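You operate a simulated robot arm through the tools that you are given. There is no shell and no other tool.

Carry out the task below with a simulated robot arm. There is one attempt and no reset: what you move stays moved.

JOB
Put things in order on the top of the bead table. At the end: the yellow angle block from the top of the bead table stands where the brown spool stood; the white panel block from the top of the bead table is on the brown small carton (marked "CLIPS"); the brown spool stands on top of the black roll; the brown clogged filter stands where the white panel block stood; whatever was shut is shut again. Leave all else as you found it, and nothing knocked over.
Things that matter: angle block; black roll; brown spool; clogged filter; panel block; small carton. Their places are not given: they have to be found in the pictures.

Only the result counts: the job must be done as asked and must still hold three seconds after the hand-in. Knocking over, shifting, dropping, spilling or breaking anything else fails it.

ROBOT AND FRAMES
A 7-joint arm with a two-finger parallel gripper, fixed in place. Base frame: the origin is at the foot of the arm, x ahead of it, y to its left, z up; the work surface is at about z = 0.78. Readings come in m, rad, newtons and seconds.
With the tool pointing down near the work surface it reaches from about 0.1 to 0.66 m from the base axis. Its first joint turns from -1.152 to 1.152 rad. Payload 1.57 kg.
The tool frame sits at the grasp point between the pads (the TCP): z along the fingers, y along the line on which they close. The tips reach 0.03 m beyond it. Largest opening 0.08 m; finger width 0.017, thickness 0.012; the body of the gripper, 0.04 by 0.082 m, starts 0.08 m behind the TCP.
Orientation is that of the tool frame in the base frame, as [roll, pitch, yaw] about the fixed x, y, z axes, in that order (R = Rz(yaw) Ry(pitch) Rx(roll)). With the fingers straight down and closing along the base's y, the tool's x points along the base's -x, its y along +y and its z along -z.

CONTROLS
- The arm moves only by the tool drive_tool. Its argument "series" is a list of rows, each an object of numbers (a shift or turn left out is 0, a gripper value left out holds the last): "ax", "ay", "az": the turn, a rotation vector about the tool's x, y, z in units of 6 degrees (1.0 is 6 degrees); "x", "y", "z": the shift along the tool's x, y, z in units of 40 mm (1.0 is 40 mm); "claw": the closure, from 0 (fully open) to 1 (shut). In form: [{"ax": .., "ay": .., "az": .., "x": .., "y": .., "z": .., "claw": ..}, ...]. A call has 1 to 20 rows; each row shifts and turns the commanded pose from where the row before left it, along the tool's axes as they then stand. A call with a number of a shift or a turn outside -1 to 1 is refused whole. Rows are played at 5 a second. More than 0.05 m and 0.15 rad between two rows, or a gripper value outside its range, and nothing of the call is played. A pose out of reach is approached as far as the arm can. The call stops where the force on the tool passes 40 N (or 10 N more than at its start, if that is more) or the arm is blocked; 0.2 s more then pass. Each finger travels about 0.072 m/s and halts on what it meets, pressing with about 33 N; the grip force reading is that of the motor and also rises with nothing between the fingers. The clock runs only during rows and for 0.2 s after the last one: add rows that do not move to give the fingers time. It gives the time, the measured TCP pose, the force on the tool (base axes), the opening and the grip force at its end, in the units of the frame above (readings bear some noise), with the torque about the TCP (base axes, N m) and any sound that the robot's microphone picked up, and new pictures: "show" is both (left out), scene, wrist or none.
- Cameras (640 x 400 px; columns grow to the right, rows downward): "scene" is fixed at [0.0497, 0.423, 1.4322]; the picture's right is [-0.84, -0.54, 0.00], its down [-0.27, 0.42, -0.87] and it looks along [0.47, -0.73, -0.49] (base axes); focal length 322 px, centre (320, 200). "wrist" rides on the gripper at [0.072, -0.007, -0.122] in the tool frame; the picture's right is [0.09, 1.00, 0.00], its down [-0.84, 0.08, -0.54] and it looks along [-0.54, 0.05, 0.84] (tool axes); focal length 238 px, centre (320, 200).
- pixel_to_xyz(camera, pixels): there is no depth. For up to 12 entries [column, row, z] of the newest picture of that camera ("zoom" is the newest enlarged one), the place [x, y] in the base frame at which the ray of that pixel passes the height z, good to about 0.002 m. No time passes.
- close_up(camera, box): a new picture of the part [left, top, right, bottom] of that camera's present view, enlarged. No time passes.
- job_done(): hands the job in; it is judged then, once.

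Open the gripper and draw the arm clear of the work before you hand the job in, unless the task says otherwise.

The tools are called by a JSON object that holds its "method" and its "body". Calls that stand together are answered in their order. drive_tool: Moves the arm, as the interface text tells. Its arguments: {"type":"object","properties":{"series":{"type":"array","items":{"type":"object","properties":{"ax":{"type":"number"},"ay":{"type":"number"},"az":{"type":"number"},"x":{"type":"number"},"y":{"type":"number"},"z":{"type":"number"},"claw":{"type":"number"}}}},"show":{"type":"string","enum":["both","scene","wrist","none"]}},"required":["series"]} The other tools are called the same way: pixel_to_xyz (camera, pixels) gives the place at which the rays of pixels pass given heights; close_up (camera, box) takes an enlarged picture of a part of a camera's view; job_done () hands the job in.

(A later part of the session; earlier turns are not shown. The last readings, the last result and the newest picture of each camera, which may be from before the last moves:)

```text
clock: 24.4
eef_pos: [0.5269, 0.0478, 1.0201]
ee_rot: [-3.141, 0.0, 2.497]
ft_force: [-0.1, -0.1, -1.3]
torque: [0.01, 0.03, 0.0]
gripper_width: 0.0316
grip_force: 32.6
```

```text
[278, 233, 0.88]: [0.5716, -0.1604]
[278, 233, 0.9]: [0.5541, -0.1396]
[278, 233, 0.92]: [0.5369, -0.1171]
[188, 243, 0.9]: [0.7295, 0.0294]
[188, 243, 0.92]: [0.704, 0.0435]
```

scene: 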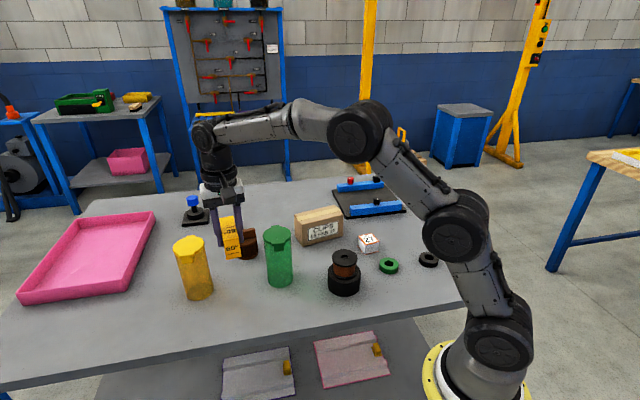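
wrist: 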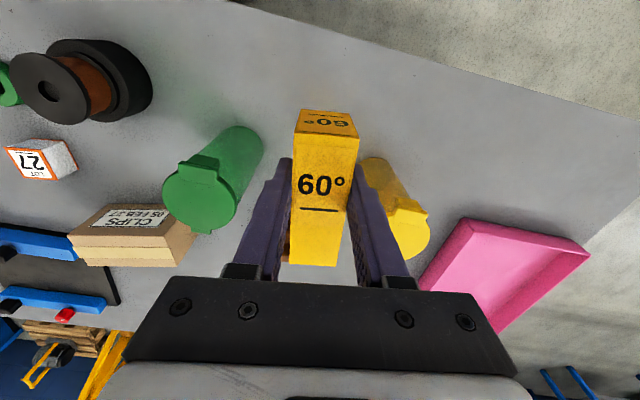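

Green jar top is about 0.945, so I'll first draw back toward the base and then swing along y over the low spool stack, carrying the block (bottom ≈0.98) to the spool's old spot (0.311,-0.496).

{"method": "drive_tool", "body": {"series": [{"x": 0.7997, "y": -0.6004}, {"x": 0.7997, "y": -0.6004}, {"x": 0.7997, "y": -0.6004}, {"x": 0.7997, "y": -0.6004}, {}], "show": "none"}}

{"method": "drive_tool", "body": {"series": [{"x": -0.4991, "y": -0.8394}, {"x": -0.4991, "y": -0.8394}, {"x": -0.4991, "y": -0.8394}, {"x": -0.4991, "y": -0.8394}, {"x": -0.4991, "y": -0.8394}, {"x": -0.4991, "y": -0.8394}, {"x": -0.4991, "y": -0.8394}, {"x": -0.4991, "y": -0.8394}, {"x": -0.4991, "y": -0.8394}, {"x": -0.4991, "y": -0.8394}, {"x": -0.4991, "y": -0.8394}, {"x": -0.4991, "y": -0.8394}, {"x": -0.4991, "y": -0.8394}, {"x": -0.4991, "y": -0.8394}, {}, {}]}}

```text
clock: 25.6
eef_pos: [0.3685, 0.0479, 1.0216]
ee_rot: [-3.14, 0.001, 2.497]
ft_force: [-0.7, -0.4, -1.5]
torque: [-0.01, 0.01, 0.02]
gripper_width: 0.0315
grip_force: 33.5
```

```text
clock: 29.0
eef_pos: [0.31, -0.4952, 1.0215]
ee_rot: [3.14, 0.0, 2.498]
ft_force: [0.9, 0.2, -0.8]
torque: [0.01, -0.03, 0.01]
gripper_width: 0.0313
grip_force: 32.8
```

scene: 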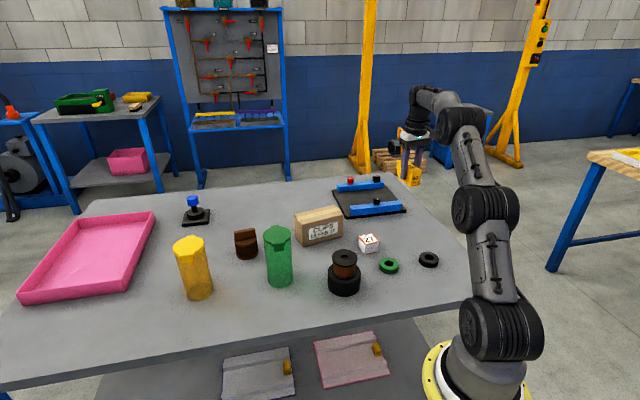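
wrist: 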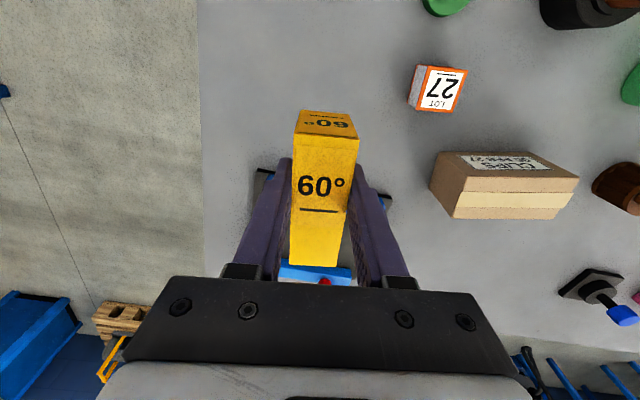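

The block is above the spot, clear of the fixture and cube. I'll lower it 0.188 m and then feel for the table.

{"method": "drive_tool", "body": {"series": [{"z": 1}, {"z": 1}, {"z": 1}, {"z": 1}, {"z": 0.5}, {"z": 0.2}, {}, {}]}}

{"method": "close_up", "body": {"camera": "scene", "box": [350, 190, 450, 270]}}

```text
clock: 30.8
eef_pos: [0.3117, -0.4949, 0.8321]
ee_rot: [-3.141, 0.001, 2.497]
ft_force: [0.4, 0.3, -1.4]
torque: [0.0, 0.03, -0.03]
gripper_width: 0.0316
grip_force: 32.8
```

scene: 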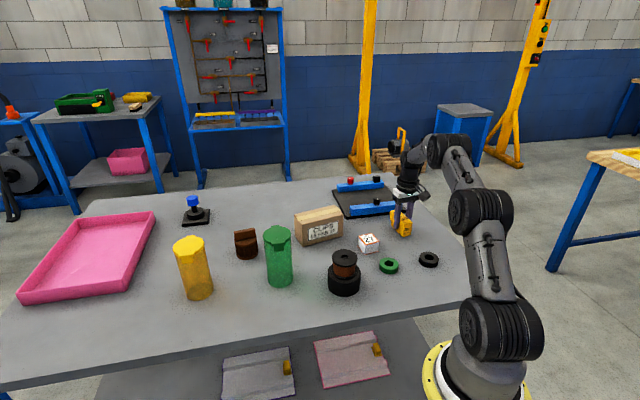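
wrist: 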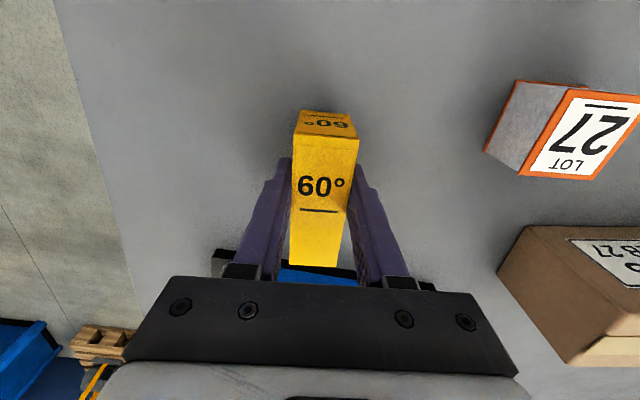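

```text
5.00 times, centred on (400, 230) of scene
```

zoom: 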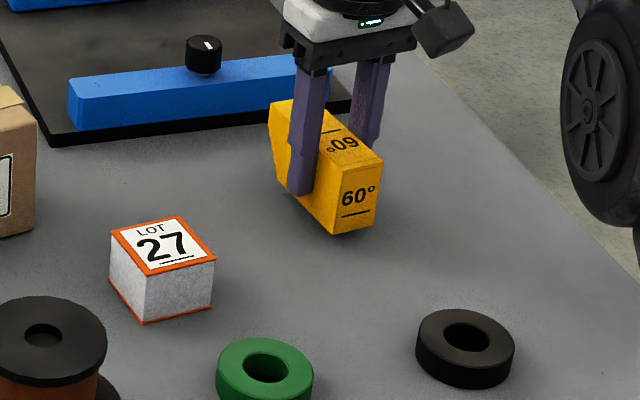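

The block is just above the table, upright. I'll creep down in small steps until contact.

{"method": "drive_tool", "body": {"series": [{"z": 0.15}, {}], "show": "none"}}

{"method": "drive_tool", "body": {"series": [{"z": 0.06}, {}], "show": "none"}}

{"method": "drive_tool", "body": {"series": [{"z": 0.04}, {}], "show": "none"}}

```text
clock: 31.4
eef_pos: [0.3112, -0.4952, 0.8259]
ee_rot: [3.141, -0.001, 2.498]
ft_force: [0.4, -0.4, -0.1]
torque: [0.01, 0.02, -0.01]
gripper_width: 0.0314
grip_force: 32.9
```

```text
clock: 32.0
eef_pos: [0.3104, -0.4959, 0.8245]
ee_rot: [-3.141, 0.001, 2.498]
ft_force: [-0.3, 0.0, -0.5]
torque: [0.0, 0.0, 0.02]
gripper_width: 0.0314
grip_force: 32.8
```

```text
clock: 32.6
eef_pos: [0.3102, -0.4955, 0.8231]
ee_rot: [-3.141, 0.0, 2.497]
ft_force: [-0.1, -1.0, -1.7]
torque: [-0.01, -0.01, 0.01]
gripper_width: 0.0314
grip_force: 32.6
```

No contact yet at z=0.823. I'll lower another 1 mm at a time.

{"method": "drive_tool", "body": {"series": [{"z": 0.03}, {}], "show": "none"}}

{"method": "drive_tool", "body": {"series": [{"z": 0.03}, {}], "show": "none"}}

```text
clock: 33.2
eef_pos: [0.3107, -0.4957, 0.8232]
ee_rot: [3.141, 0.001, 2.498]
ft_force: [-0.9, 1.1, 1.9]
torque: [0.03, -0.06, 0.02]
gripper_width: 0.0314
grip_force: 33.5
```

```text
clock: 33.8
eef_pos: [0.3108, -0.4956, 0.8219]
ee_rot: [-3.14, 0.003, 2.497]
ft_force: [-1.5, 0.7, 7.3]
torque: [0.12, 0.09, -0.01]
gripper_width: 0.0315
grip_force: 33.2
```

Contact with the table (7 N). I'll release the block and rise.

{"method": "drive_tool", "body": {"series": [{"claw": 0.7}, {"claw": 0.3}, {"claw": 0}, {}, {}, {"z": -0.5}, {"z": -1}, {"z": -1}, {"z": -1}, {"z": -1}, {}]}}

{"method": "close_up", "body": {"camera": "scene", "box": [350, 190, 450, 270]}}

```text
clock: 36.2
eef_pos: [0.3106, -0.4966, 1.0031]
ee_rot: [-3.141, 0.0, 2.499]
ft_force: [0.0, 0.3, -0.2]
torque: [0.02, -0.01, 0.0]
gripper_width: 0.08
grip_force: 0.0
```

scene: 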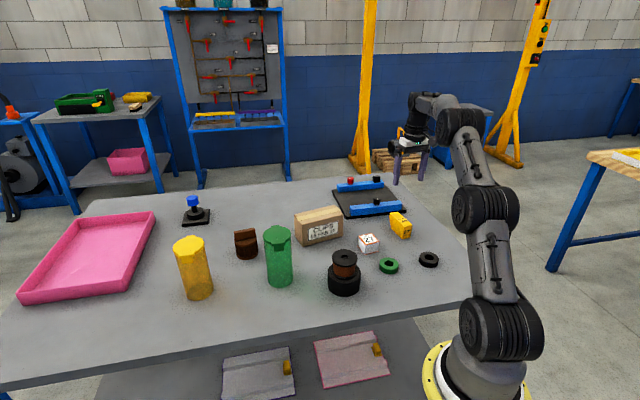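
wrist: 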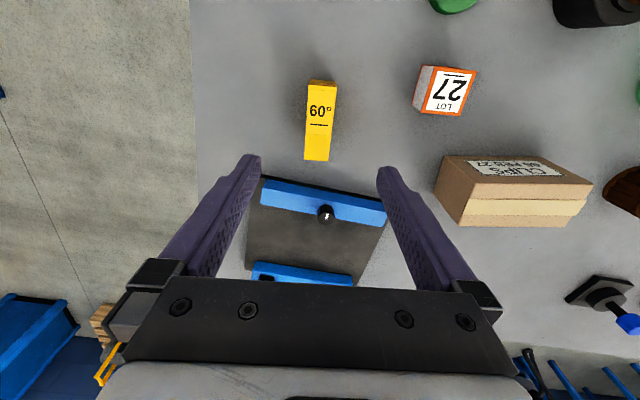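

```text
5.00 times, centred on (400, 230) of scene
```

zoom: 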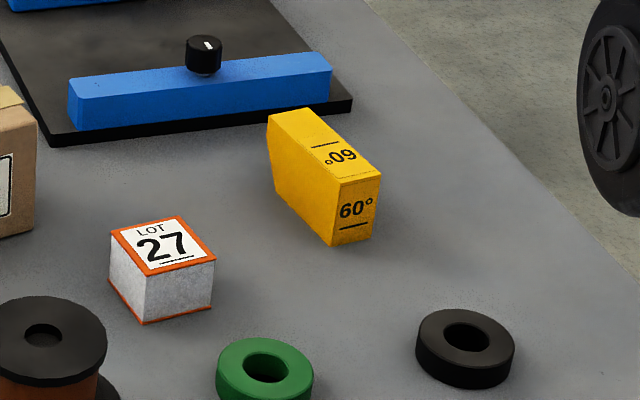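

The angle block stands where the spool stood. Next is the white panel block at ~(0.36,-0.356); I'll enlarge the wrist view of it and the carton to measure them.

{"method": "close_up", "body": {"camera": "wrist", "box": [390, 40, 510, 130]}}

{"method": "close_up", "body": {"camera": "wrist", "box": [420, 130, 620, 250]}}

{"method": "close_up", "body": {"camera": "scene", "box": [345, 225, 395, 260]}}

{"method": "close_up", "body": {"camera": "scene", "box": [285, 190, 355, 255]}}

```text
4.44 times, centred on (450, 85) of wrist
```

zoom: 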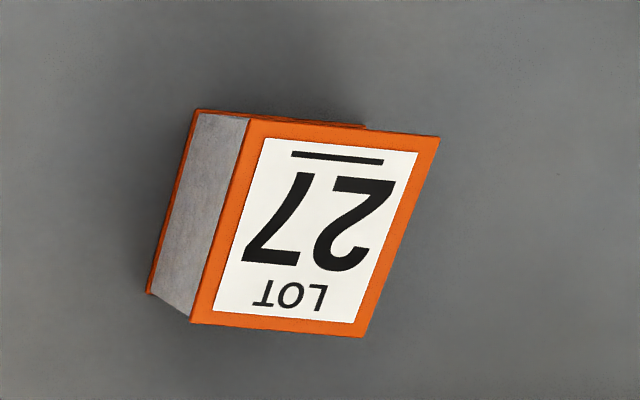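

```text
3.20 times, centred on (520, 190) of wrist
```

zoom: 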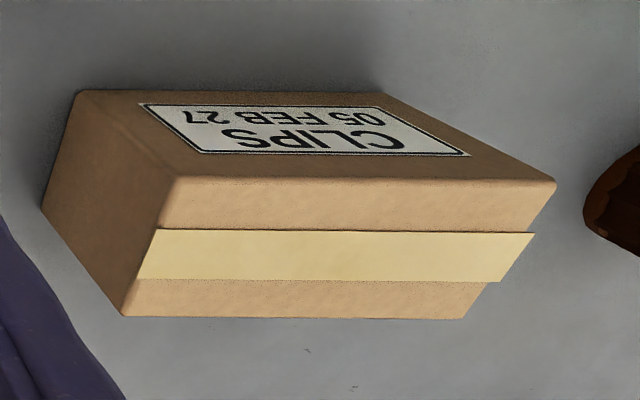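

```text
11.43 times, centred on (370, 242) of scene
```

zoom: 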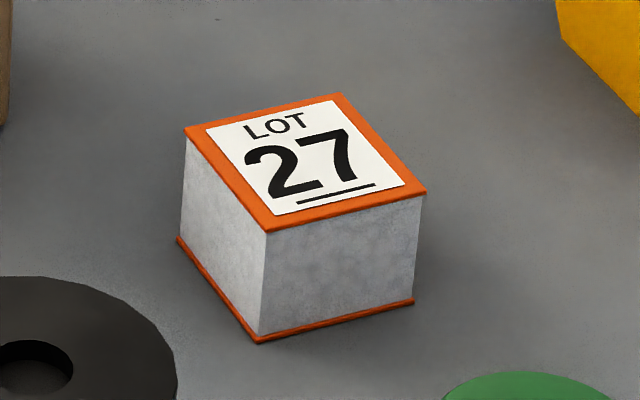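

```text
6.15 times, centred on (320, 222) of scene
```

zoom: 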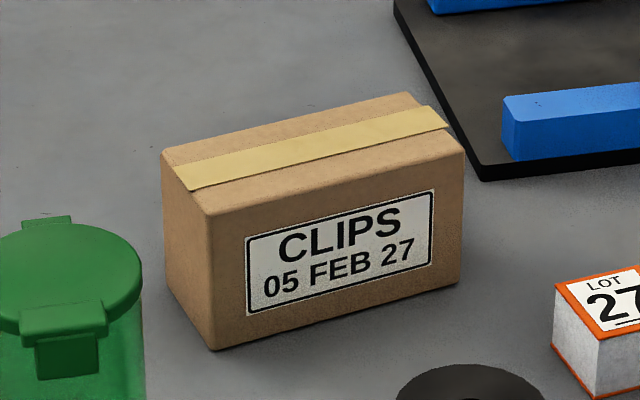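

I'll triangulate the cube's top corners and the carton's top from both cameras.

{"method": "pixel_to_xyz", "body": {"camera": "scene", "pixels": [[358.2, 235.9, 0.825], [371.8, 232.7, 0.825], [379.4, 241.4, 0.825], [365.6, 244.8, 0.825], [364.6, 254.2, 0.78], [378.1, 250.7, 0.78], [358.2, 235.9, 0.815], [371.8, 232.7, 0.815], [379.4, 241.4, 0.815], [365.6, 244.8, 0.815]]}}

{"method": "pixel_to_xyz", "body": {"camera": "wrist", "pixels": [[433.8, 67, 0.825], [477, 70.8, 0.825], [459.7, 115.6, 0.825], [420.7, 112.5, 0.825], [433.8, 67, 0.815], [477, 70.8, 0.815], [459.7, 115.6, 0.815], [420.7, 112.5, 0.815]]}}

```text
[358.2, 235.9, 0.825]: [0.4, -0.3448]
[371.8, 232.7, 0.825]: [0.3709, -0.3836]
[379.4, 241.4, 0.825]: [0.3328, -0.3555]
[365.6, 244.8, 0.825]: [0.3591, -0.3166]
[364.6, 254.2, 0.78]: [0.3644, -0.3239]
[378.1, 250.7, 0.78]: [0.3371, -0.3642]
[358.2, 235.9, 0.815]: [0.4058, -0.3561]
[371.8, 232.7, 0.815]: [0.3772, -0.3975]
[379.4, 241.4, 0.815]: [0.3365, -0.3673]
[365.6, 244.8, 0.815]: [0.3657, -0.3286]
```

```text
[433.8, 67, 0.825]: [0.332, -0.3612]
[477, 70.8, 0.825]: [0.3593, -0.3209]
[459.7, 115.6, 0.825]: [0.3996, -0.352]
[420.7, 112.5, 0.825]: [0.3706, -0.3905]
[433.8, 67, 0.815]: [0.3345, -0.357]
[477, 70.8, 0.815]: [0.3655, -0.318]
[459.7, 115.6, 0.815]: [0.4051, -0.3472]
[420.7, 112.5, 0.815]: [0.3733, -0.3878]
```

The cube top is at z≈0.820, centre ≈ (0.368,-0.355), edges 0.049 m at 53°/-37°, already aligned with the gripper. I'll now triangulate the carton's top corners.

{"method": "pixel_to_xyz", "body": {"camera": "scene", "pixels": [[301.8, 224.1, 0.83], [343.2, 213.5, 0.83], [334.3, 204.8, 0.83], [294.5, 214.2, 0.83], [301.8, 224.1, 0.85], [343.2, 213.5, 0.85], [334.3, 204.8, 0.85], [294.5, 214.2, 0.85], [302.9, 246.4, 0.78], [342.8, 235.5, 0.78], [295.6, 237.1, 0.78]]}}

{"method": "pixel_to_xyz", "body": {"camera": "wrist", "pixels": [[593.75, 184.7, 0.83], [475.3, 183.75, 0.83], [458.1, 225.9, 0.83], [565.3, 226.9, 0.83], [593.75, 184.7, 0.85], [475.3, 183.75, 0.85], [458.1, 225.9, 0.85], [565.3, 226.9, 0.85]]}}

```text
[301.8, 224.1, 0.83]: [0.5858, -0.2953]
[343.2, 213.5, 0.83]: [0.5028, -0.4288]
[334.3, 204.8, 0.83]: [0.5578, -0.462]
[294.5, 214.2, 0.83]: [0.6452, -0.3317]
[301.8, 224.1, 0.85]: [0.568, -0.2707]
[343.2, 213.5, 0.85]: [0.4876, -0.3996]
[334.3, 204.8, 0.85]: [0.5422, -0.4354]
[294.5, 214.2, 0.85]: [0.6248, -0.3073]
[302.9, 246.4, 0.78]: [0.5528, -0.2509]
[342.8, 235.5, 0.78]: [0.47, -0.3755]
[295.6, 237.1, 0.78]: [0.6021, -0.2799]
```

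```text
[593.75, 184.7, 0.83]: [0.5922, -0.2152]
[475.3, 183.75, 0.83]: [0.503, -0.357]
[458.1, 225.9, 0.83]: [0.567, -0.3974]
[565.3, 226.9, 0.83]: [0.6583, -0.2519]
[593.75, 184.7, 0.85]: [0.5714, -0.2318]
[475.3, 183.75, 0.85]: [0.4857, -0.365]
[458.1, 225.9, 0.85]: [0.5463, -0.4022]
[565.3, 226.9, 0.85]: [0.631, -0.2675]
```

The carton top is at z≈0.868, centre ≈ (0.540,-0.330), about 0.147×0.066 m, long axis at ~57°. I'll move over the cube's centre (0.368,-0.355) and lower partway to check alignment.

{"method": "drive_tool", "body": {"series": [{"x": 0.25, "y": 0.92}, {"x": 0.25, "y": 0.92}, {"x": 0.25, "y": 0.92}, {"x": 0.227, "y": 0.915}, {"z": 1}, {"z": 1}, {"z": 0.5}, {}, {}]}}

{"method": "close_up", "body": {"camera": "wrist", "box": [240, 90, 400, 210]}}

```text
clock: 38.2
eef_pos: [0.3686, -0.3554, 0.9006]
ee_rot: [3.141, 0.0, 2.499]
ft_force: [-0.4, -0.2, -0.4]
torque: [0.0, 0.0, 0.03]
gripper_width: 0.0801
grip_force: 0.0
```

scene: 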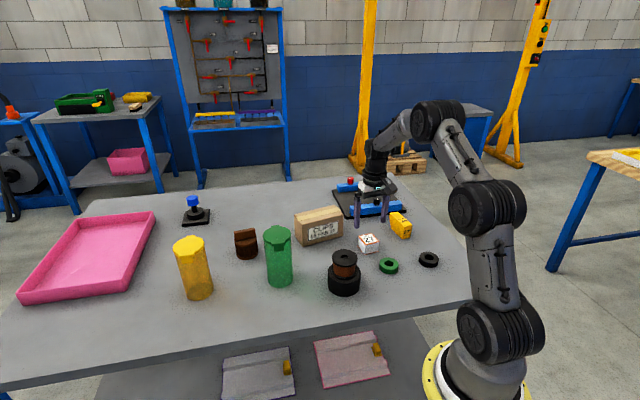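
wrist: 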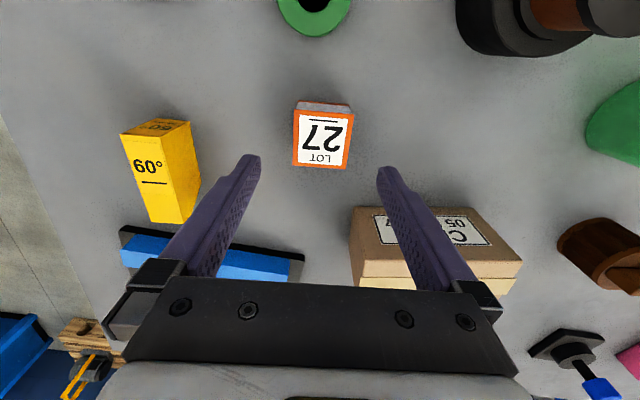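

```text
3.33 times, centred on (320, 150) of wrist
```

zoom: 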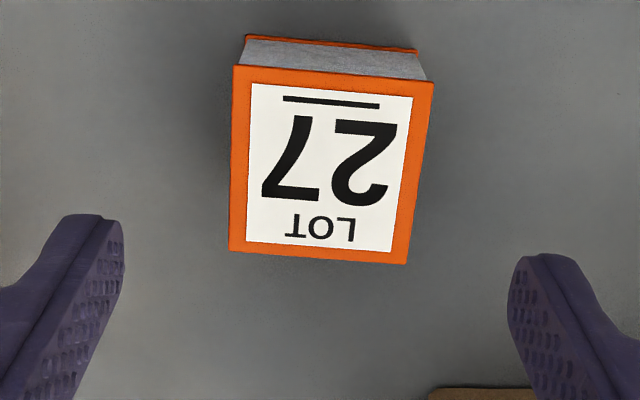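

The cube (zoom corners (233,65)-(407,264)) lies between the fingers. I'll verify its corners once more.

{"method": "pixel_to_xyz", "body": {"camera": "zoom", "pixels": [[233, 65, 0.82], [435, 80, 0.82], [407, 264, 0.82], [229, 251, 0.82]]}}

```text
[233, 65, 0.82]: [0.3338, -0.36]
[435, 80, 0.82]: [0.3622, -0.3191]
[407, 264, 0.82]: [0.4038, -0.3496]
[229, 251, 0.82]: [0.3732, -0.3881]
```

Cube centre (0.368,-0.354) matches the TCP. I'll descend to z≈0.817 and grip.

{"method": "drive_tool", "body": {"series": [{"z": 1}, {"z": 0.8}, {"z": 0.28}, {}, {"claw": 1}, {}, {}, {}]}}

```text
clock: 40.0
eef_pos: [0.3709, -0.3556, 0.8186]
ee_rot: [3.141, 0.0, 2.498]
ft_force: [0.6, 0.0, 0.8]
torque: [-0.01, 0.03, -0.01]
gripper_width: 0.049
grip_force: 32.6
```

scene: 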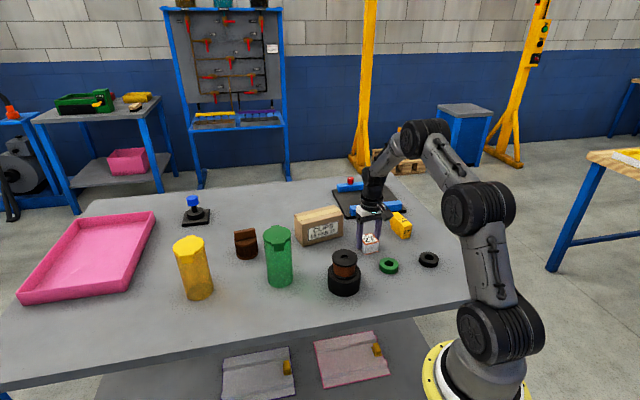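
wrist: 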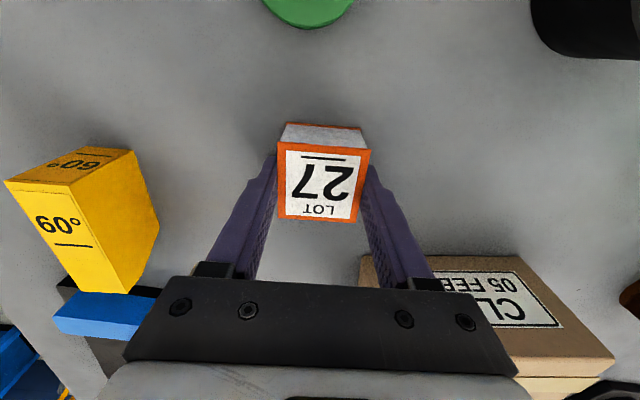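

The cube is gripped at 0.049 m. I'll lift it 0.16 m and carry it above the carton's centre.

{"method": "drive_tool", "body": {"series": [{"z": -0.5}, {"z": -1}, {"z": -1}, {"z": -1}, {"z": -0.5}, {"x": -0.766, "y": 0.7705}, {"x": -0.766, "y": 0.7705}, {"x": -0.766, "y": 0.7705}, {"x": -0.766, "y": 0.7705}, {}, {}]}}

{"method": "close_up", "body": {"camera": "scene", "box": [280, 170, 360, 250]}}

```text
clock: 42.4
eef_pos: [0.5412, -0.3294, 0.9791]
ee_rot: [3.142, -0.001, 2.496]
ft_force: [0.3, -0.5, -1.0]
torque: [0.0, -0.01, -0.03]
gripper_width: 0.0489
grip_force: 32.6
```

scene: 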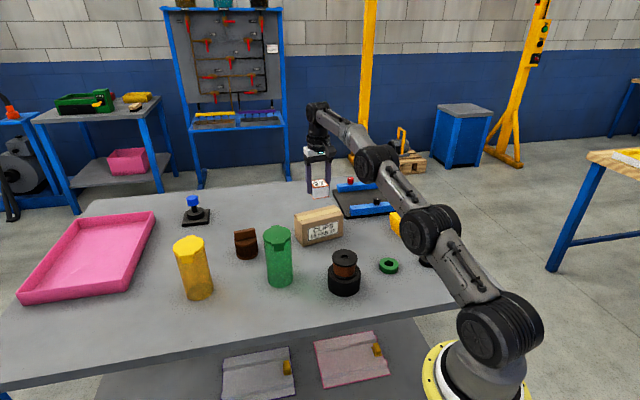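
wrist: 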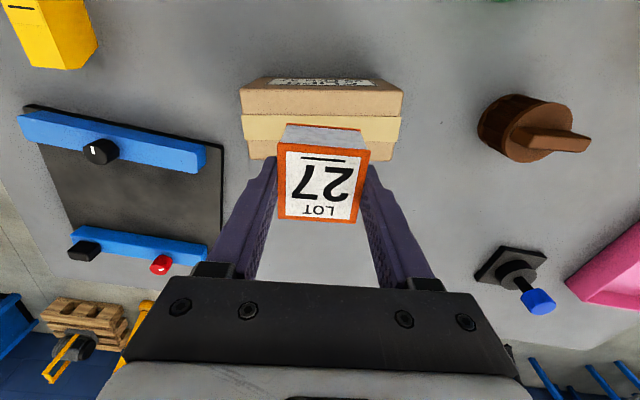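

```text
5.00 times, centred on (320, 210) of scene
```

zoom: 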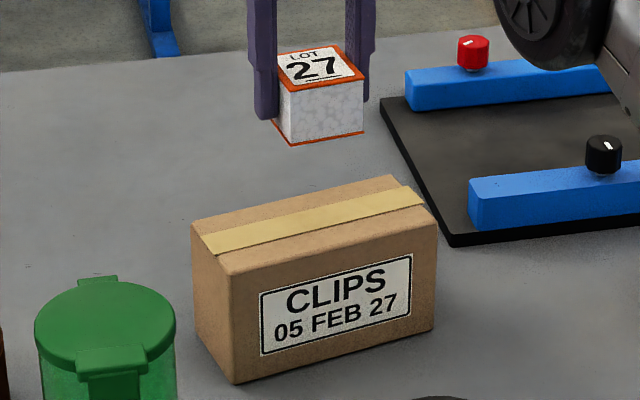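

The carton is visible behind the cube; I'll enlarge and check its edges at z=0.868 to confirm the centre.

{"method": "close_up", "body": {"camera": "wrist", "box": [220, 60, 420, 180]}}

```text
3.20 times, centred on (320, 120) of wrist
```

zoom: 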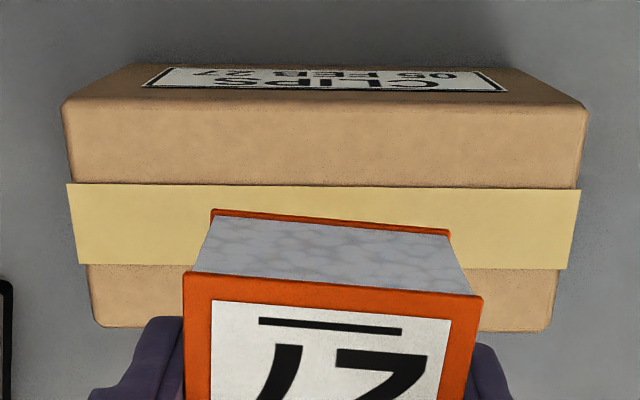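

{"method": "pixel_to_xyz", "body": {"camera": "zoom", "pixels": [[62, 104, 0.868], [588, 106, 0.868], [548, 330, 0.868], [96, 327, 0.868], [212, 212, 0.938], [449, 232, 0.938]]}}

```text
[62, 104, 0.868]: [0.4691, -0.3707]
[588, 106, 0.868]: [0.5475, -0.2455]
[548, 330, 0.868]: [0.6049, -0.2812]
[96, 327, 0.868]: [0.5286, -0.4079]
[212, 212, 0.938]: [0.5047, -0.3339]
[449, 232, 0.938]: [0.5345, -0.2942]
```

The carton centre is (0.5375,-0.326) with its long axis at 58°. I'll nudge to it, rotate ~4.5° to line up, and lower 6 cm.

{"method": "drive_tool", "body": {"series": [{"x": 0.1, "y": 0.03}, {"az": -0.75}, {"z": 0.8}, {"z": 0.7}, {}, {}]}}

{"method": "close_up", "body": {"camera": "scene", "box": [280, 170, 360, 250]}}

```text
clock: 43.8
eef_pos: [0.5371, -0.3238, 0.9176]
ee_rot: [3.141, -0.001, 2.575]
ft_force: [0.2, -0.1, -0.5]
torque: [0.01, 0.02, 0.0]
gripper_width: 0.0489
grip_force: 32.9
```

scene: 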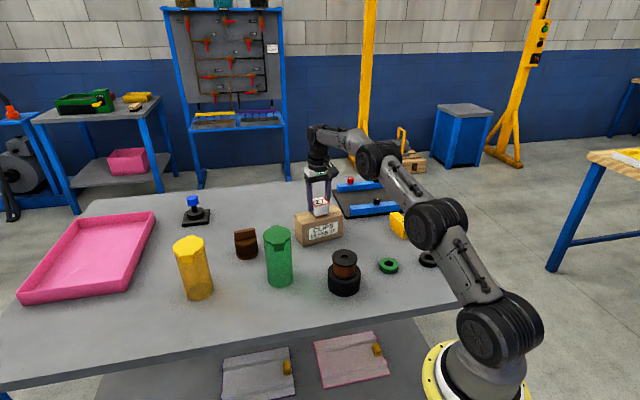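
wrist: 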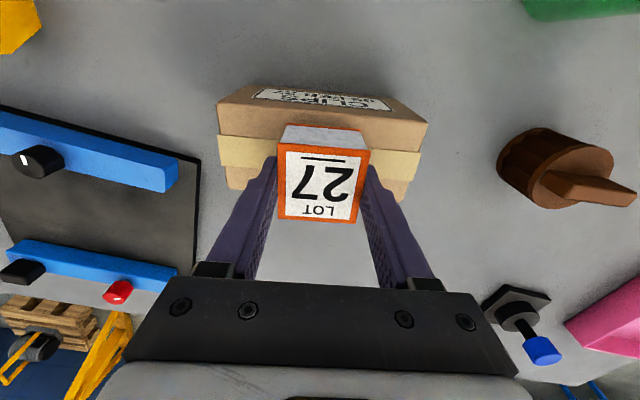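

```text
5.00 times, centred on (320, 210) of scene
```

zoom: 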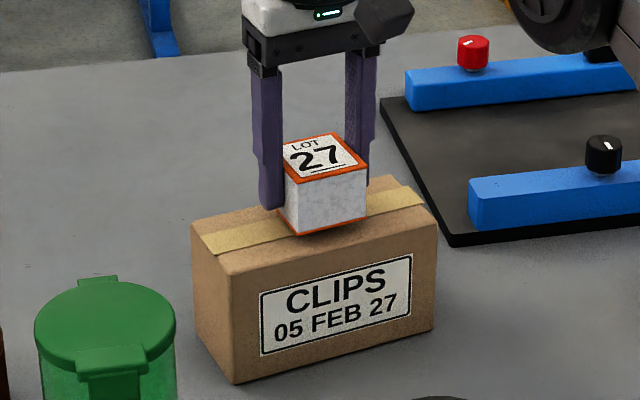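

The cube hovers centrally just above the carton. I'll creep down to contact.

{"method": "drive_tool", "body": {"series": [{"z": 0.15}, {}], "show": "none"}}

{"method": "drive_tool", "body": {"series": [{"z": 0.06}, {}], "show": "none"}}

{"method": "drive_tool", "body": {"series": [{"z": 0.03}, {}], "show": "none"}}

```text
clock: 44.4
eef_pos: [0.5364, -0.3269, 0.9125]
ee_rot: [3.141, 0.001, 2.576]
ft_force: [-0.1, -0.2, -0.8]
torque: [0.0, -0.02, -0.01]
gripper_width: 0.0488
grip_force: 33.3
```

```text
clock: 45.0
eef_pos: [0.5362, -0.3269, 0.9111]
ee_rot: [-3.141, -0.001, 2.576]
ft_force: [0.1, -0.4, -0.4]
torque: [0.01, 0.01, -0.01]
gripper_width: 0.0489
grip_force: 33.0
```

```text
clock: 45.6
eef_pos: [0.5369, -0.3265, 0.9079]
ee_rot: [-3.141, 0.0, 2.576]
ft_force: [0.0, -0.4, -1.2]
torque: [0.03, -0.02, 0.0]
gripper_width: 0.0491
grip_force: 32.7
```

No contact yet. I'll continue 1 mm at a time.

{"method": "drive_tool", "body": {"series": [{"z": 0.03}, {}], "show": "none"}}

{"method": "drive_tool", "body": {"series": [{"z": 0.03}, {}], "show": "scene"}}

{"method": "close_up", "body": {"camera": "scene", "box": [290, 180, 350, 230]}}

```text
clock: 46.2
eef_pos: [0.5366, -0.3258, 0.9078]
ee_rot: [3.141, 0.003, 2.575]
ft_force: [0.4, 1.4, 1.3]
torque: [0.03, -0.01, -0.05]
gripper_width: 0.0488
grip_force: 33.1
```

```text
clock: 46.8
eef_pos: [0.5365, -0.3255, 0.9081]
ee_rot: [-3.141, 0.002, 2.577]
ft_force: [-3.4, 2.7, 9.7]
torque: [0.19, 0.24, -0.03]
gripper_width: 0.0492
grip_force: 32.8
```

scene: 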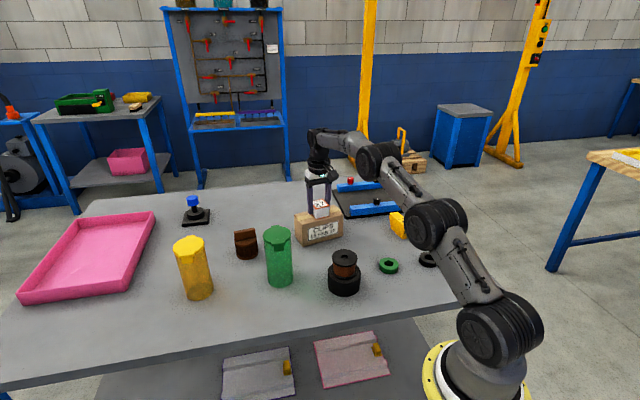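

```text
8.00 times, centred on (320, 205) of scene
```

zoom: 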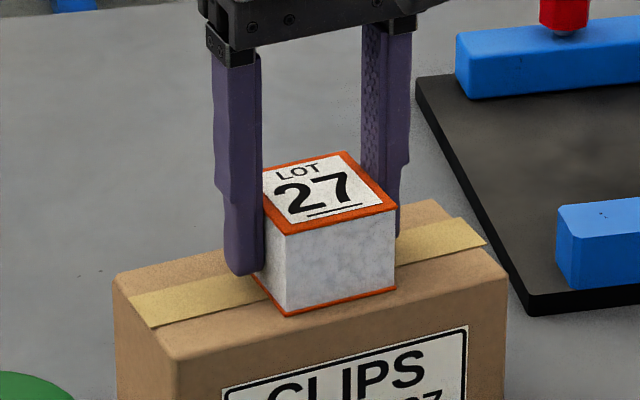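

The cube rests on the carton (9.7 N). I'll ease slightly, open, and rise.

{"method": "drive_tool", "body": {"series": [{"z": -0.015}, {"claw": 0.6}, {"claw": 0.2}, {"claw": 0}, {}, {}, {"z": -0.5}, {"z": -1}, {"z": -1}, {"z": -0.5}, {}]}}

{"method": "close_up", "body": {"camera": "scene", "box": [280, 170, 360, 250]}}

```text
clock: 49.2
eef_pos: [0.5306, -0.3228, 1.0258]
ee_rot: [3.141, 0.001, 2.577]
ft_force: [-1.0, 0.3, 0.5]
torque: [-0.01, 0.0, 0.02]
gripper_width: 0.0801
grip_force: 0.0
out of reach, approached as far as the arm can: row 10
```

scene: 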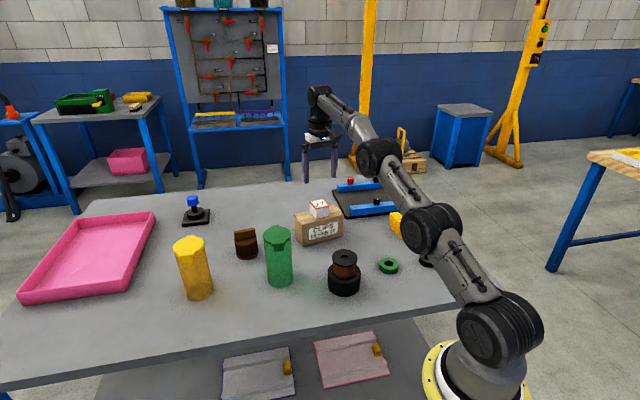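
wrist: 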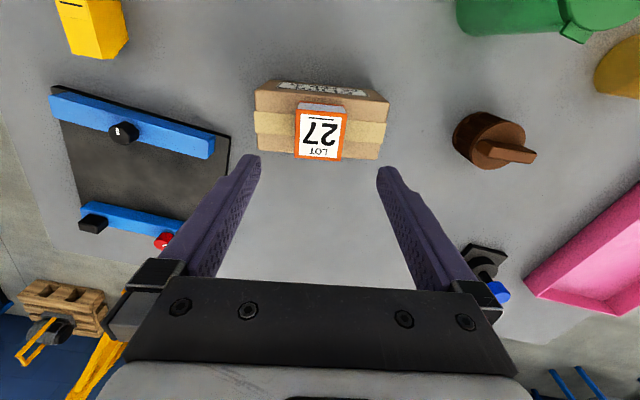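

```text
5.00 times, centred on (320, 210) of scene
```

zoom: 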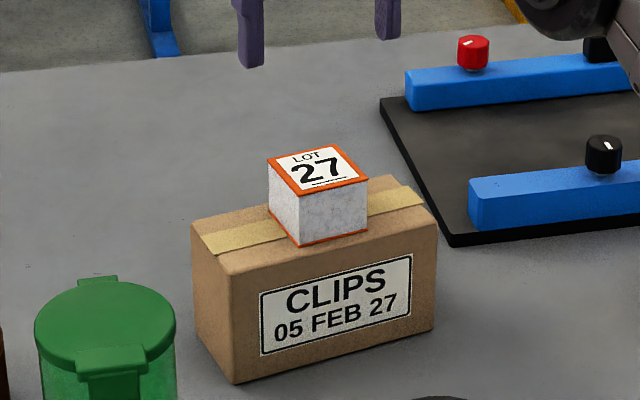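

The cube sits squarely on the carton. Next is the filter; I'll enlarge it in both views to measure.

{"method": "close_up", "body": {"camera": "wrist", "box": [430, 90, 560, 190]}}

{"method": "close_up", "body": {"camera": "scene", "box": [222, 220, 272, 268]}}

```text
4.00 times, centred on (495, 140) of wrist
```

zoom: 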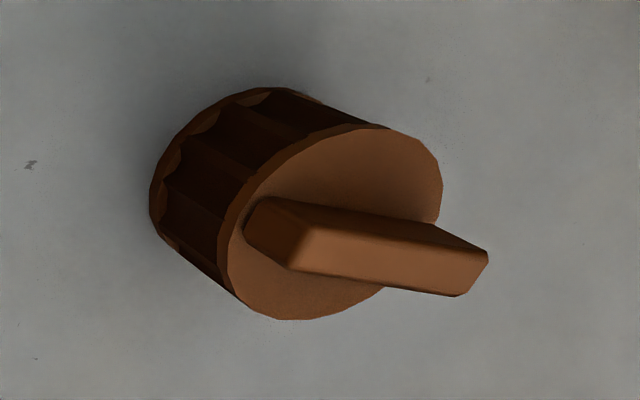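

```text
8.33 times, centred on (247, 244) of scene
```

zoom: 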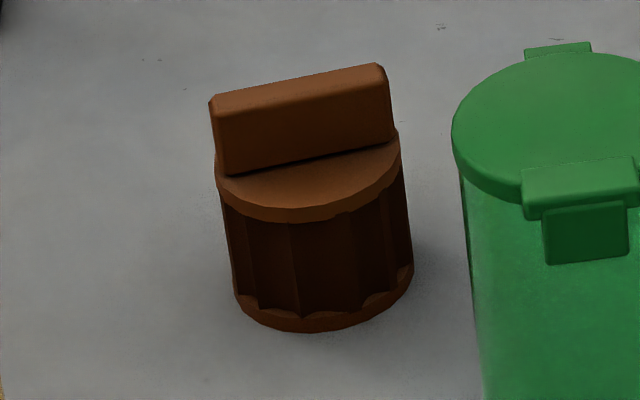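

The filter has a ~0.067 m body and a handle bar on top; it's at r≈0.68, so I'll need a tilted tool gripping the bar. I'll first move to a viewpoint near (0.56,-0.16) and turn the gripper toward the bar's direction.

{"method": "drive_tool", "body": {"series": [{"x": 0.39, "y": 0.9575}, {"x": 0.39, "y": 0.9575}, {"x": 0.39, "y": 0.9575}, {"x": 0.39, "y": 0.9575}, {}, {}]}}

{"method": "close_up", "body": {"camera": "wrist", "box": [240, 60, 400, 180]}}

```text
clock: 50.6
eef_pos: [0.5612, -0.162, 1.0267]
ee_rot: [3.141, 0.0, 2.575]
ft_force: [-0.5, 0.1, 1.0]
torque: [0.0, -0.01, -0.01]
gripper_width: 0.0801
grip_force: 0.0
```

scene: 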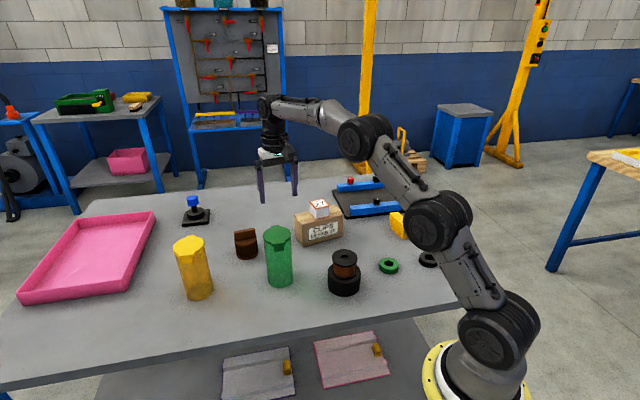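
wrist: 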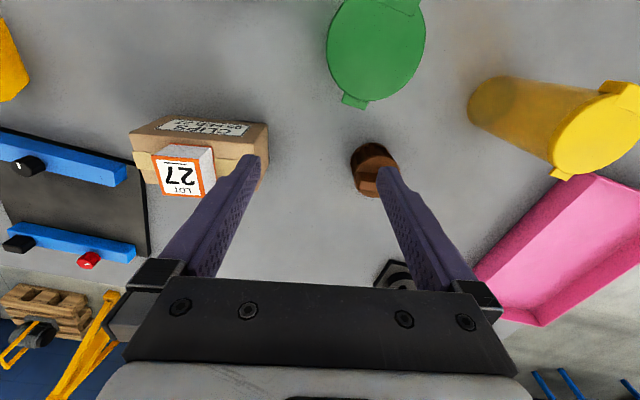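

```text
3.33 times, centred on (320, 120) of wrist
```

zoom: 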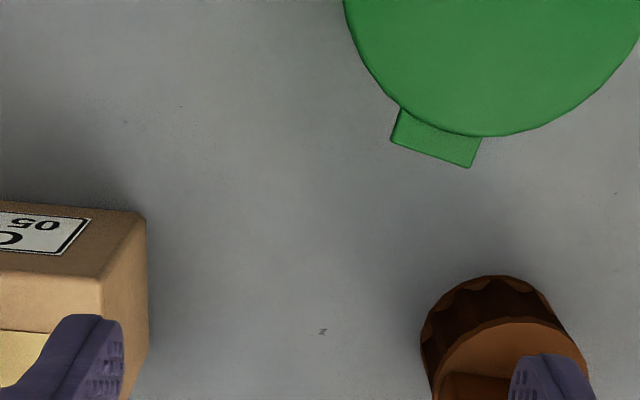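

The right finger hides the filter. I'll turn the tool to yaw ≈180° and shift y by +3 cm to centre the filter in view.

{"method": "drive_tool", "body": {"series": [{"az": -1}, {"az": -1}, {"az": -1}, {"az": -1}, {"az": -1}, {"az": -0.4}, {"y": 0.75}, {}]}}

{"method": "close_up", "body": {"camera": "wrist", "box": [250, 100, 390, 220]}}

```text
clock: 52.4
eef_pos: [0.5626, -0.1301, 1.0257]
ee_rot: [-3.141, 0.001, -3.141]
ft_force: [-0.4, 0.3, -0.7]
torque: [-0.02, 0.01, 0.0]
gripper_width: 0.0801
grip_force: 0.0
```

scene: 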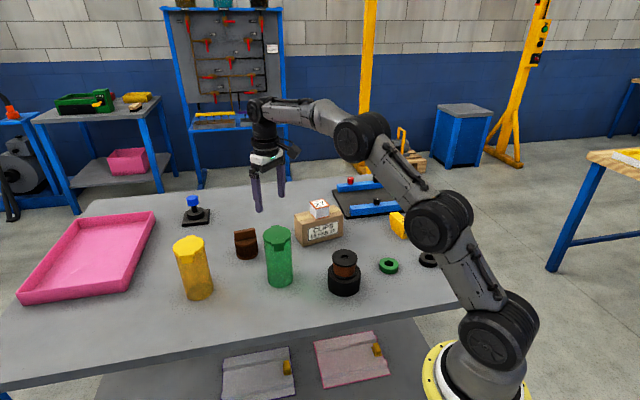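
wrist: 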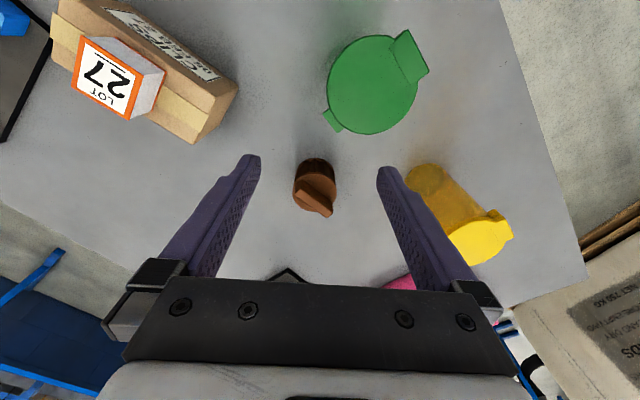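

```text
3.33 times, centred on (320, 160) of wrist
```

zoom: 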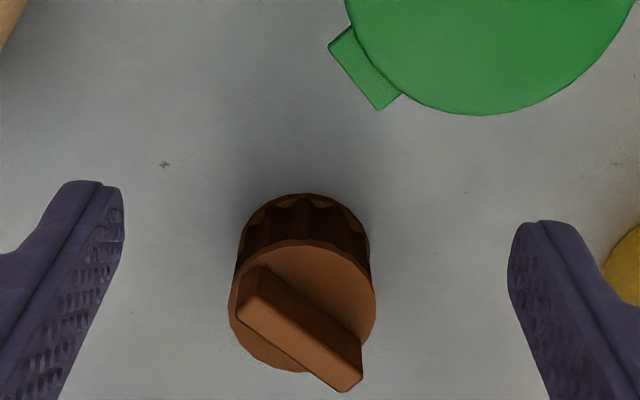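

Now the filter is clear at (315,188). I'll zoom in tightly to measure the bar.

{"method": "close_up", "body": {"camera": "wrist", "box": [285, 150, 345, 222]}}

```text
5.56 times, centred on (315, 186) of wrist
```

zoom: 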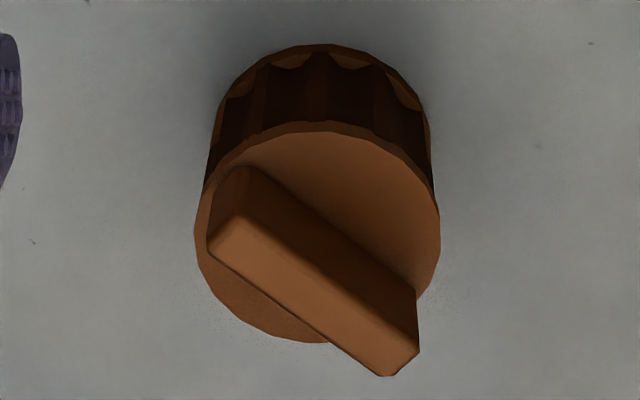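

I'll get a tighter scene view of the filter to triangulate the bar's height.

{"method": "close_up", "body": {"camera": "scene", "box": [230, 225, 262, 265]}}

{"method": "pixel_to_xyz", "body": {"camera": "wrist", "pixels": [[300.6, 188.3, 0.86], [295.2, 195.4, 0.86], [325.4, 217.7, 0.86], [332.6, 213, 0.86], [300.6, 188.3, 0.85], [295.2, 195.4, 0.85], [325.4, 217.7, 0.85], [332.6, 213, 0.85], [314.5, 192, 0.825], [292.5, 192, 0.825], [336.6, 192, 0.825], [314.5, 172, 0.825]]}}

```text
10.00 times, centred on (246, 245) of scene
```

zoom: 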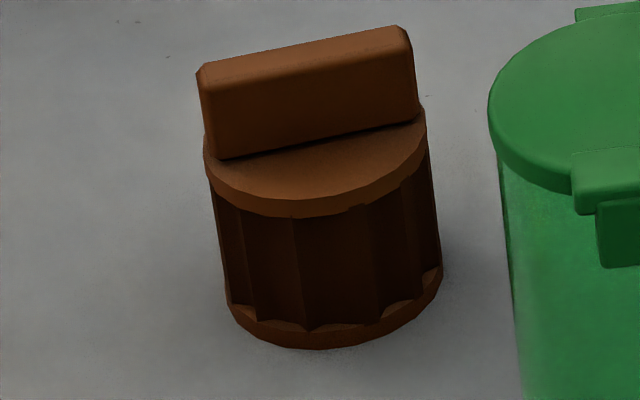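

```text
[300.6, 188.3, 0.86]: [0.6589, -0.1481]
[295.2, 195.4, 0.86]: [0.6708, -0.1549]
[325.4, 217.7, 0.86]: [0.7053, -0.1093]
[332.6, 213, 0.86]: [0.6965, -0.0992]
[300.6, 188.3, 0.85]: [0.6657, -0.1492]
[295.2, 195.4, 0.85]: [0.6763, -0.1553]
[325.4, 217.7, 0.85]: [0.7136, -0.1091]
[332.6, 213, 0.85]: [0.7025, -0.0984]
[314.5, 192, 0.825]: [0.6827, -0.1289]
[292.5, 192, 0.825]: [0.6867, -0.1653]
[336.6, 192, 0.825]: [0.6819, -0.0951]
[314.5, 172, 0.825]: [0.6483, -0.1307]
```

I'll query the scene rays for the bar's top corners and the base at several heights.

{"method": "pixel_to_xyz", "body": {"camera": "scene", "pixels": [[255, 229.2, 0.85], [255, 229.2, 0.87], [235.2, 233.6, 0.85], [235.2, 233.6, 0.87], [253.7, 227.5, 0.85], [253.7, 227.5, 0.87], [234, 231.6, 0.85], [234, 231.6, 0.87], [236, 241, 0.83], [256, 236.8, 0.83], [243.5, 259.8, 0.78], [247, 255.5, 0.78]]}}

{"method": "pixel_to_xyz", "body": {"camera": "wrist", "pixels": [[300.6, 188.3, 0.87], [295.2, 195.4, 0.87], [325.4, 217.7, 0.87], [332.6, 213, 0.87], [316, 158, 0.782], [294.5, 172, 0.78], [335.5, 172, 0.78], [301.5, 179.7, 0.83], [332, 202, 0.83]]}}

```text
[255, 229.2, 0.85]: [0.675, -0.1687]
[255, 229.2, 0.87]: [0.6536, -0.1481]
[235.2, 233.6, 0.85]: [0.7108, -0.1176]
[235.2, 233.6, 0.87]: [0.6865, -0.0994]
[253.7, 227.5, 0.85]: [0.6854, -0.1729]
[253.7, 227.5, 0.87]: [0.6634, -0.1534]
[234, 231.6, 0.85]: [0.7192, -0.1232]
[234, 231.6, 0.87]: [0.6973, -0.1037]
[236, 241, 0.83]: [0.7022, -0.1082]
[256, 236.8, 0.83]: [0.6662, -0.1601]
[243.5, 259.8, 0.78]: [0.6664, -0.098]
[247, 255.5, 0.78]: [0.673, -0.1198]
```

```text
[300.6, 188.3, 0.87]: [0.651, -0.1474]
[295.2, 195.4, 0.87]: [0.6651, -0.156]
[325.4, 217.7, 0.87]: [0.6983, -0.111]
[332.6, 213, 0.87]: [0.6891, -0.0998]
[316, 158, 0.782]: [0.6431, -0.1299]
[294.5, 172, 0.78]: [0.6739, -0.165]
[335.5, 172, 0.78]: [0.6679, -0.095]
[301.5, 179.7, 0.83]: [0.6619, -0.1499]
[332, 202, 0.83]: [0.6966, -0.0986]
```

The bar runs at ~53.5° with top z≈0.868, body top ≈0.836, body diameter ≈0.068, centre ≈ (0.676,-0.129), r≈0.688. I'll grip the round body with the closing axis tangential and the tool tilted 15° outward; first set yaw 169° and the tilt, then advance above it.

{"method": "drive_tool", "body": {"series": [{"az": 0.9}, {"az": 0.9}, {"ay": -0.9}, {"ay": -0.9}, {"ay": -0.7}, {"x": -0.97, "y": 0.28, "z": 0.26}, {"x": -0.97, "y": 0.28, "z": 0.26}, {}, {}]}}

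{"method": "close_up", "body": {"camera": "wrist", "box": [240, 60, 400, 180]}}

```text
clock: 54.4
eef_pos: [0.6456, -0.1238, 1.0244]
ee_rot: [3.14, 0.262, 2.954]
ft_force: [1.0, -0.6, 0.0]
torque: [-0.03, -0.01, 0.01]
gripper_width: 0.0801
grip_force: 0.0
```

scene: 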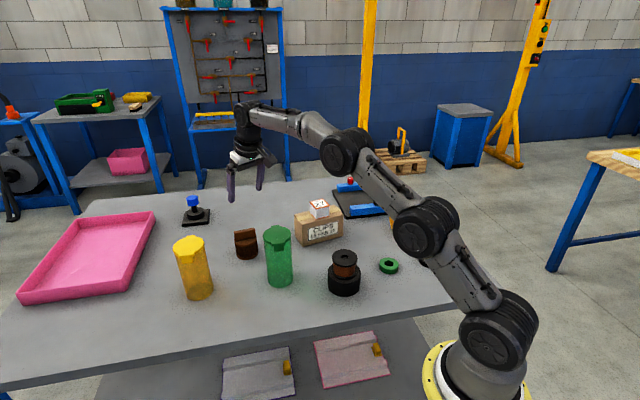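
wrist: 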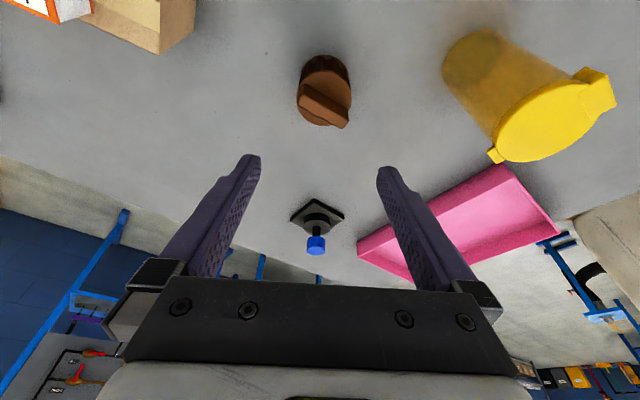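

```text
3.33 times, centred on (320, 120) of wrist
```

zoom: 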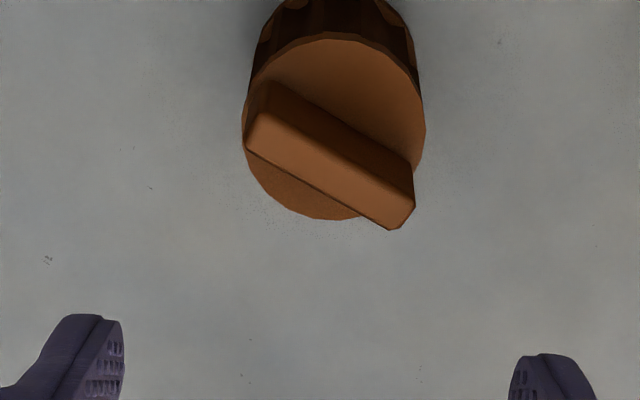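

The tilted pose reached well. I'll measure the filter's top disc from here at z≈0.836.

{"method": "pixel_to_xyz", "body": {"camera": "zoom", "pixels": [[243, 130, 0.836], [425, 130, 0.836], [330, 36, 0.836], [332, 220, 0.836], [334, 128, 0.836], [243, 130, 0.83], [425, 130, 0.83]]}}

```text
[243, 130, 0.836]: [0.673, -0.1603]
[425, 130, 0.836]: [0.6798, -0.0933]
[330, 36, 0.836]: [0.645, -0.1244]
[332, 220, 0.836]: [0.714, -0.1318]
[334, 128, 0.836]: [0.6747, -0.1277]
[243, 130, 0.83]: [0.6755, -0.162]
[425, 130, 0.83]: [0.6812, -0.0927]
```

The filter centre is ≈ (0.677,-0.128), diameter 0.067. I'll line up with its axis and advance along the tool axis to 12 cm short of the grasp.

{"method": "drive_tool", "body": {"series": [{"x": 0.57, "y": 0.045}, {"z": 0.8}, {"z": 0.8}, {"z": 0.6}, {}, {}]}}

{"method": "close_up", "body": {"camera": "wrist", "box": [240, 60, 400, 180]}}

{"method": "close_up", "body": {"camera": "scene", "box": [200, 170, 300, 280]}}

```text
clock: 55.8
eef_pos: [0.6451, -0.1221, 0.9347]
ee_rot: [-3.141, 0.262, 2.952]
ft_force: [0.0, -0.3, 0.2]
torque: [-0.02, -0.03, 0.01]
gripper_width: 0.0802
grip_force: 0.1
```

scene: 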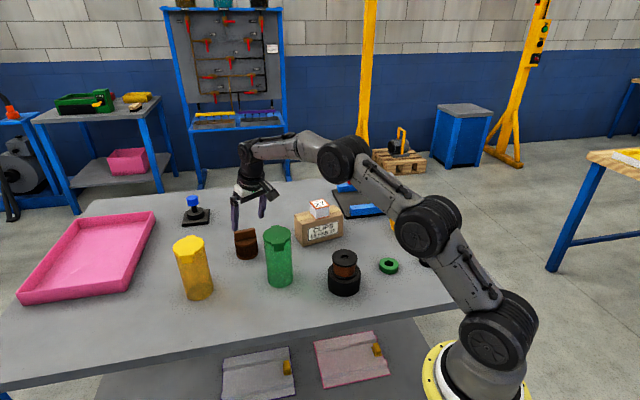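
wrist: 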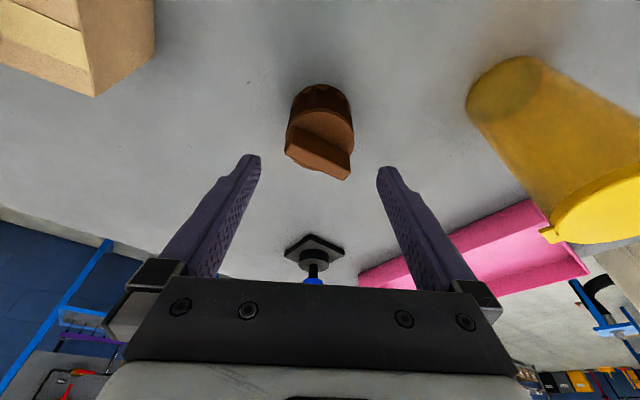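

```text
3.33 times, centred on (320, 120) of wrist
```

zoom: 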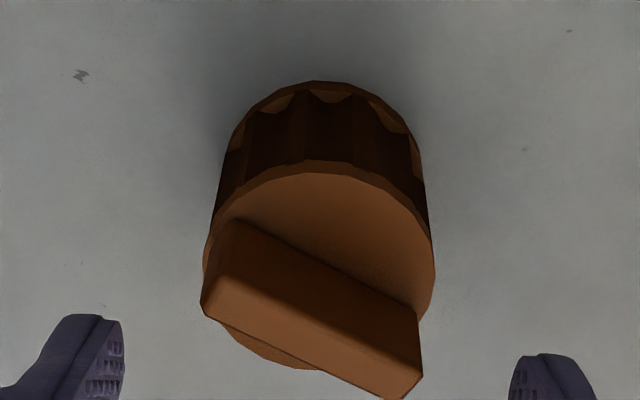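

```text
3.64 times, centred on (250, 225) of scene
```

zoom: 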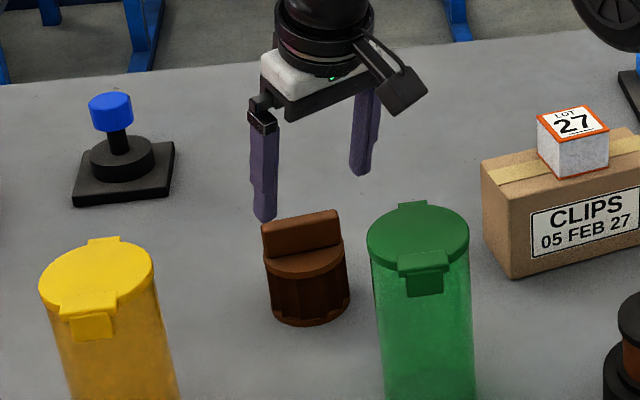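

I'll re-measure the disc's side tangents and near edge from this closer view.

{"method": "pixel_to_xyz", "body": {"camera": "zoom", "pixels": [[204, 265, 0.836], [435, 262, 0.836], [318, 160, 0.836], [285, 369, 0.836], [316, 82, 0.786], [215, 206, 0.786], [428, 206, 0.786]]}}

```text
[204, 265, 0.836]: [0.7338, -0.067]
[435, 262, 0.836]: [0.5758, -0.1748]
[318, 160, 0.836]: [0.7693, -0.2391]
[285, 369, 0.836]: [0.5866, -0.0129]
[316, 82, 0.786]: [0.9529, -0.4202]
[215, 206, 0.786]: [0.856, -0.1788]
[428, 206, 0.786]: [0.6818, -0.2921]
```

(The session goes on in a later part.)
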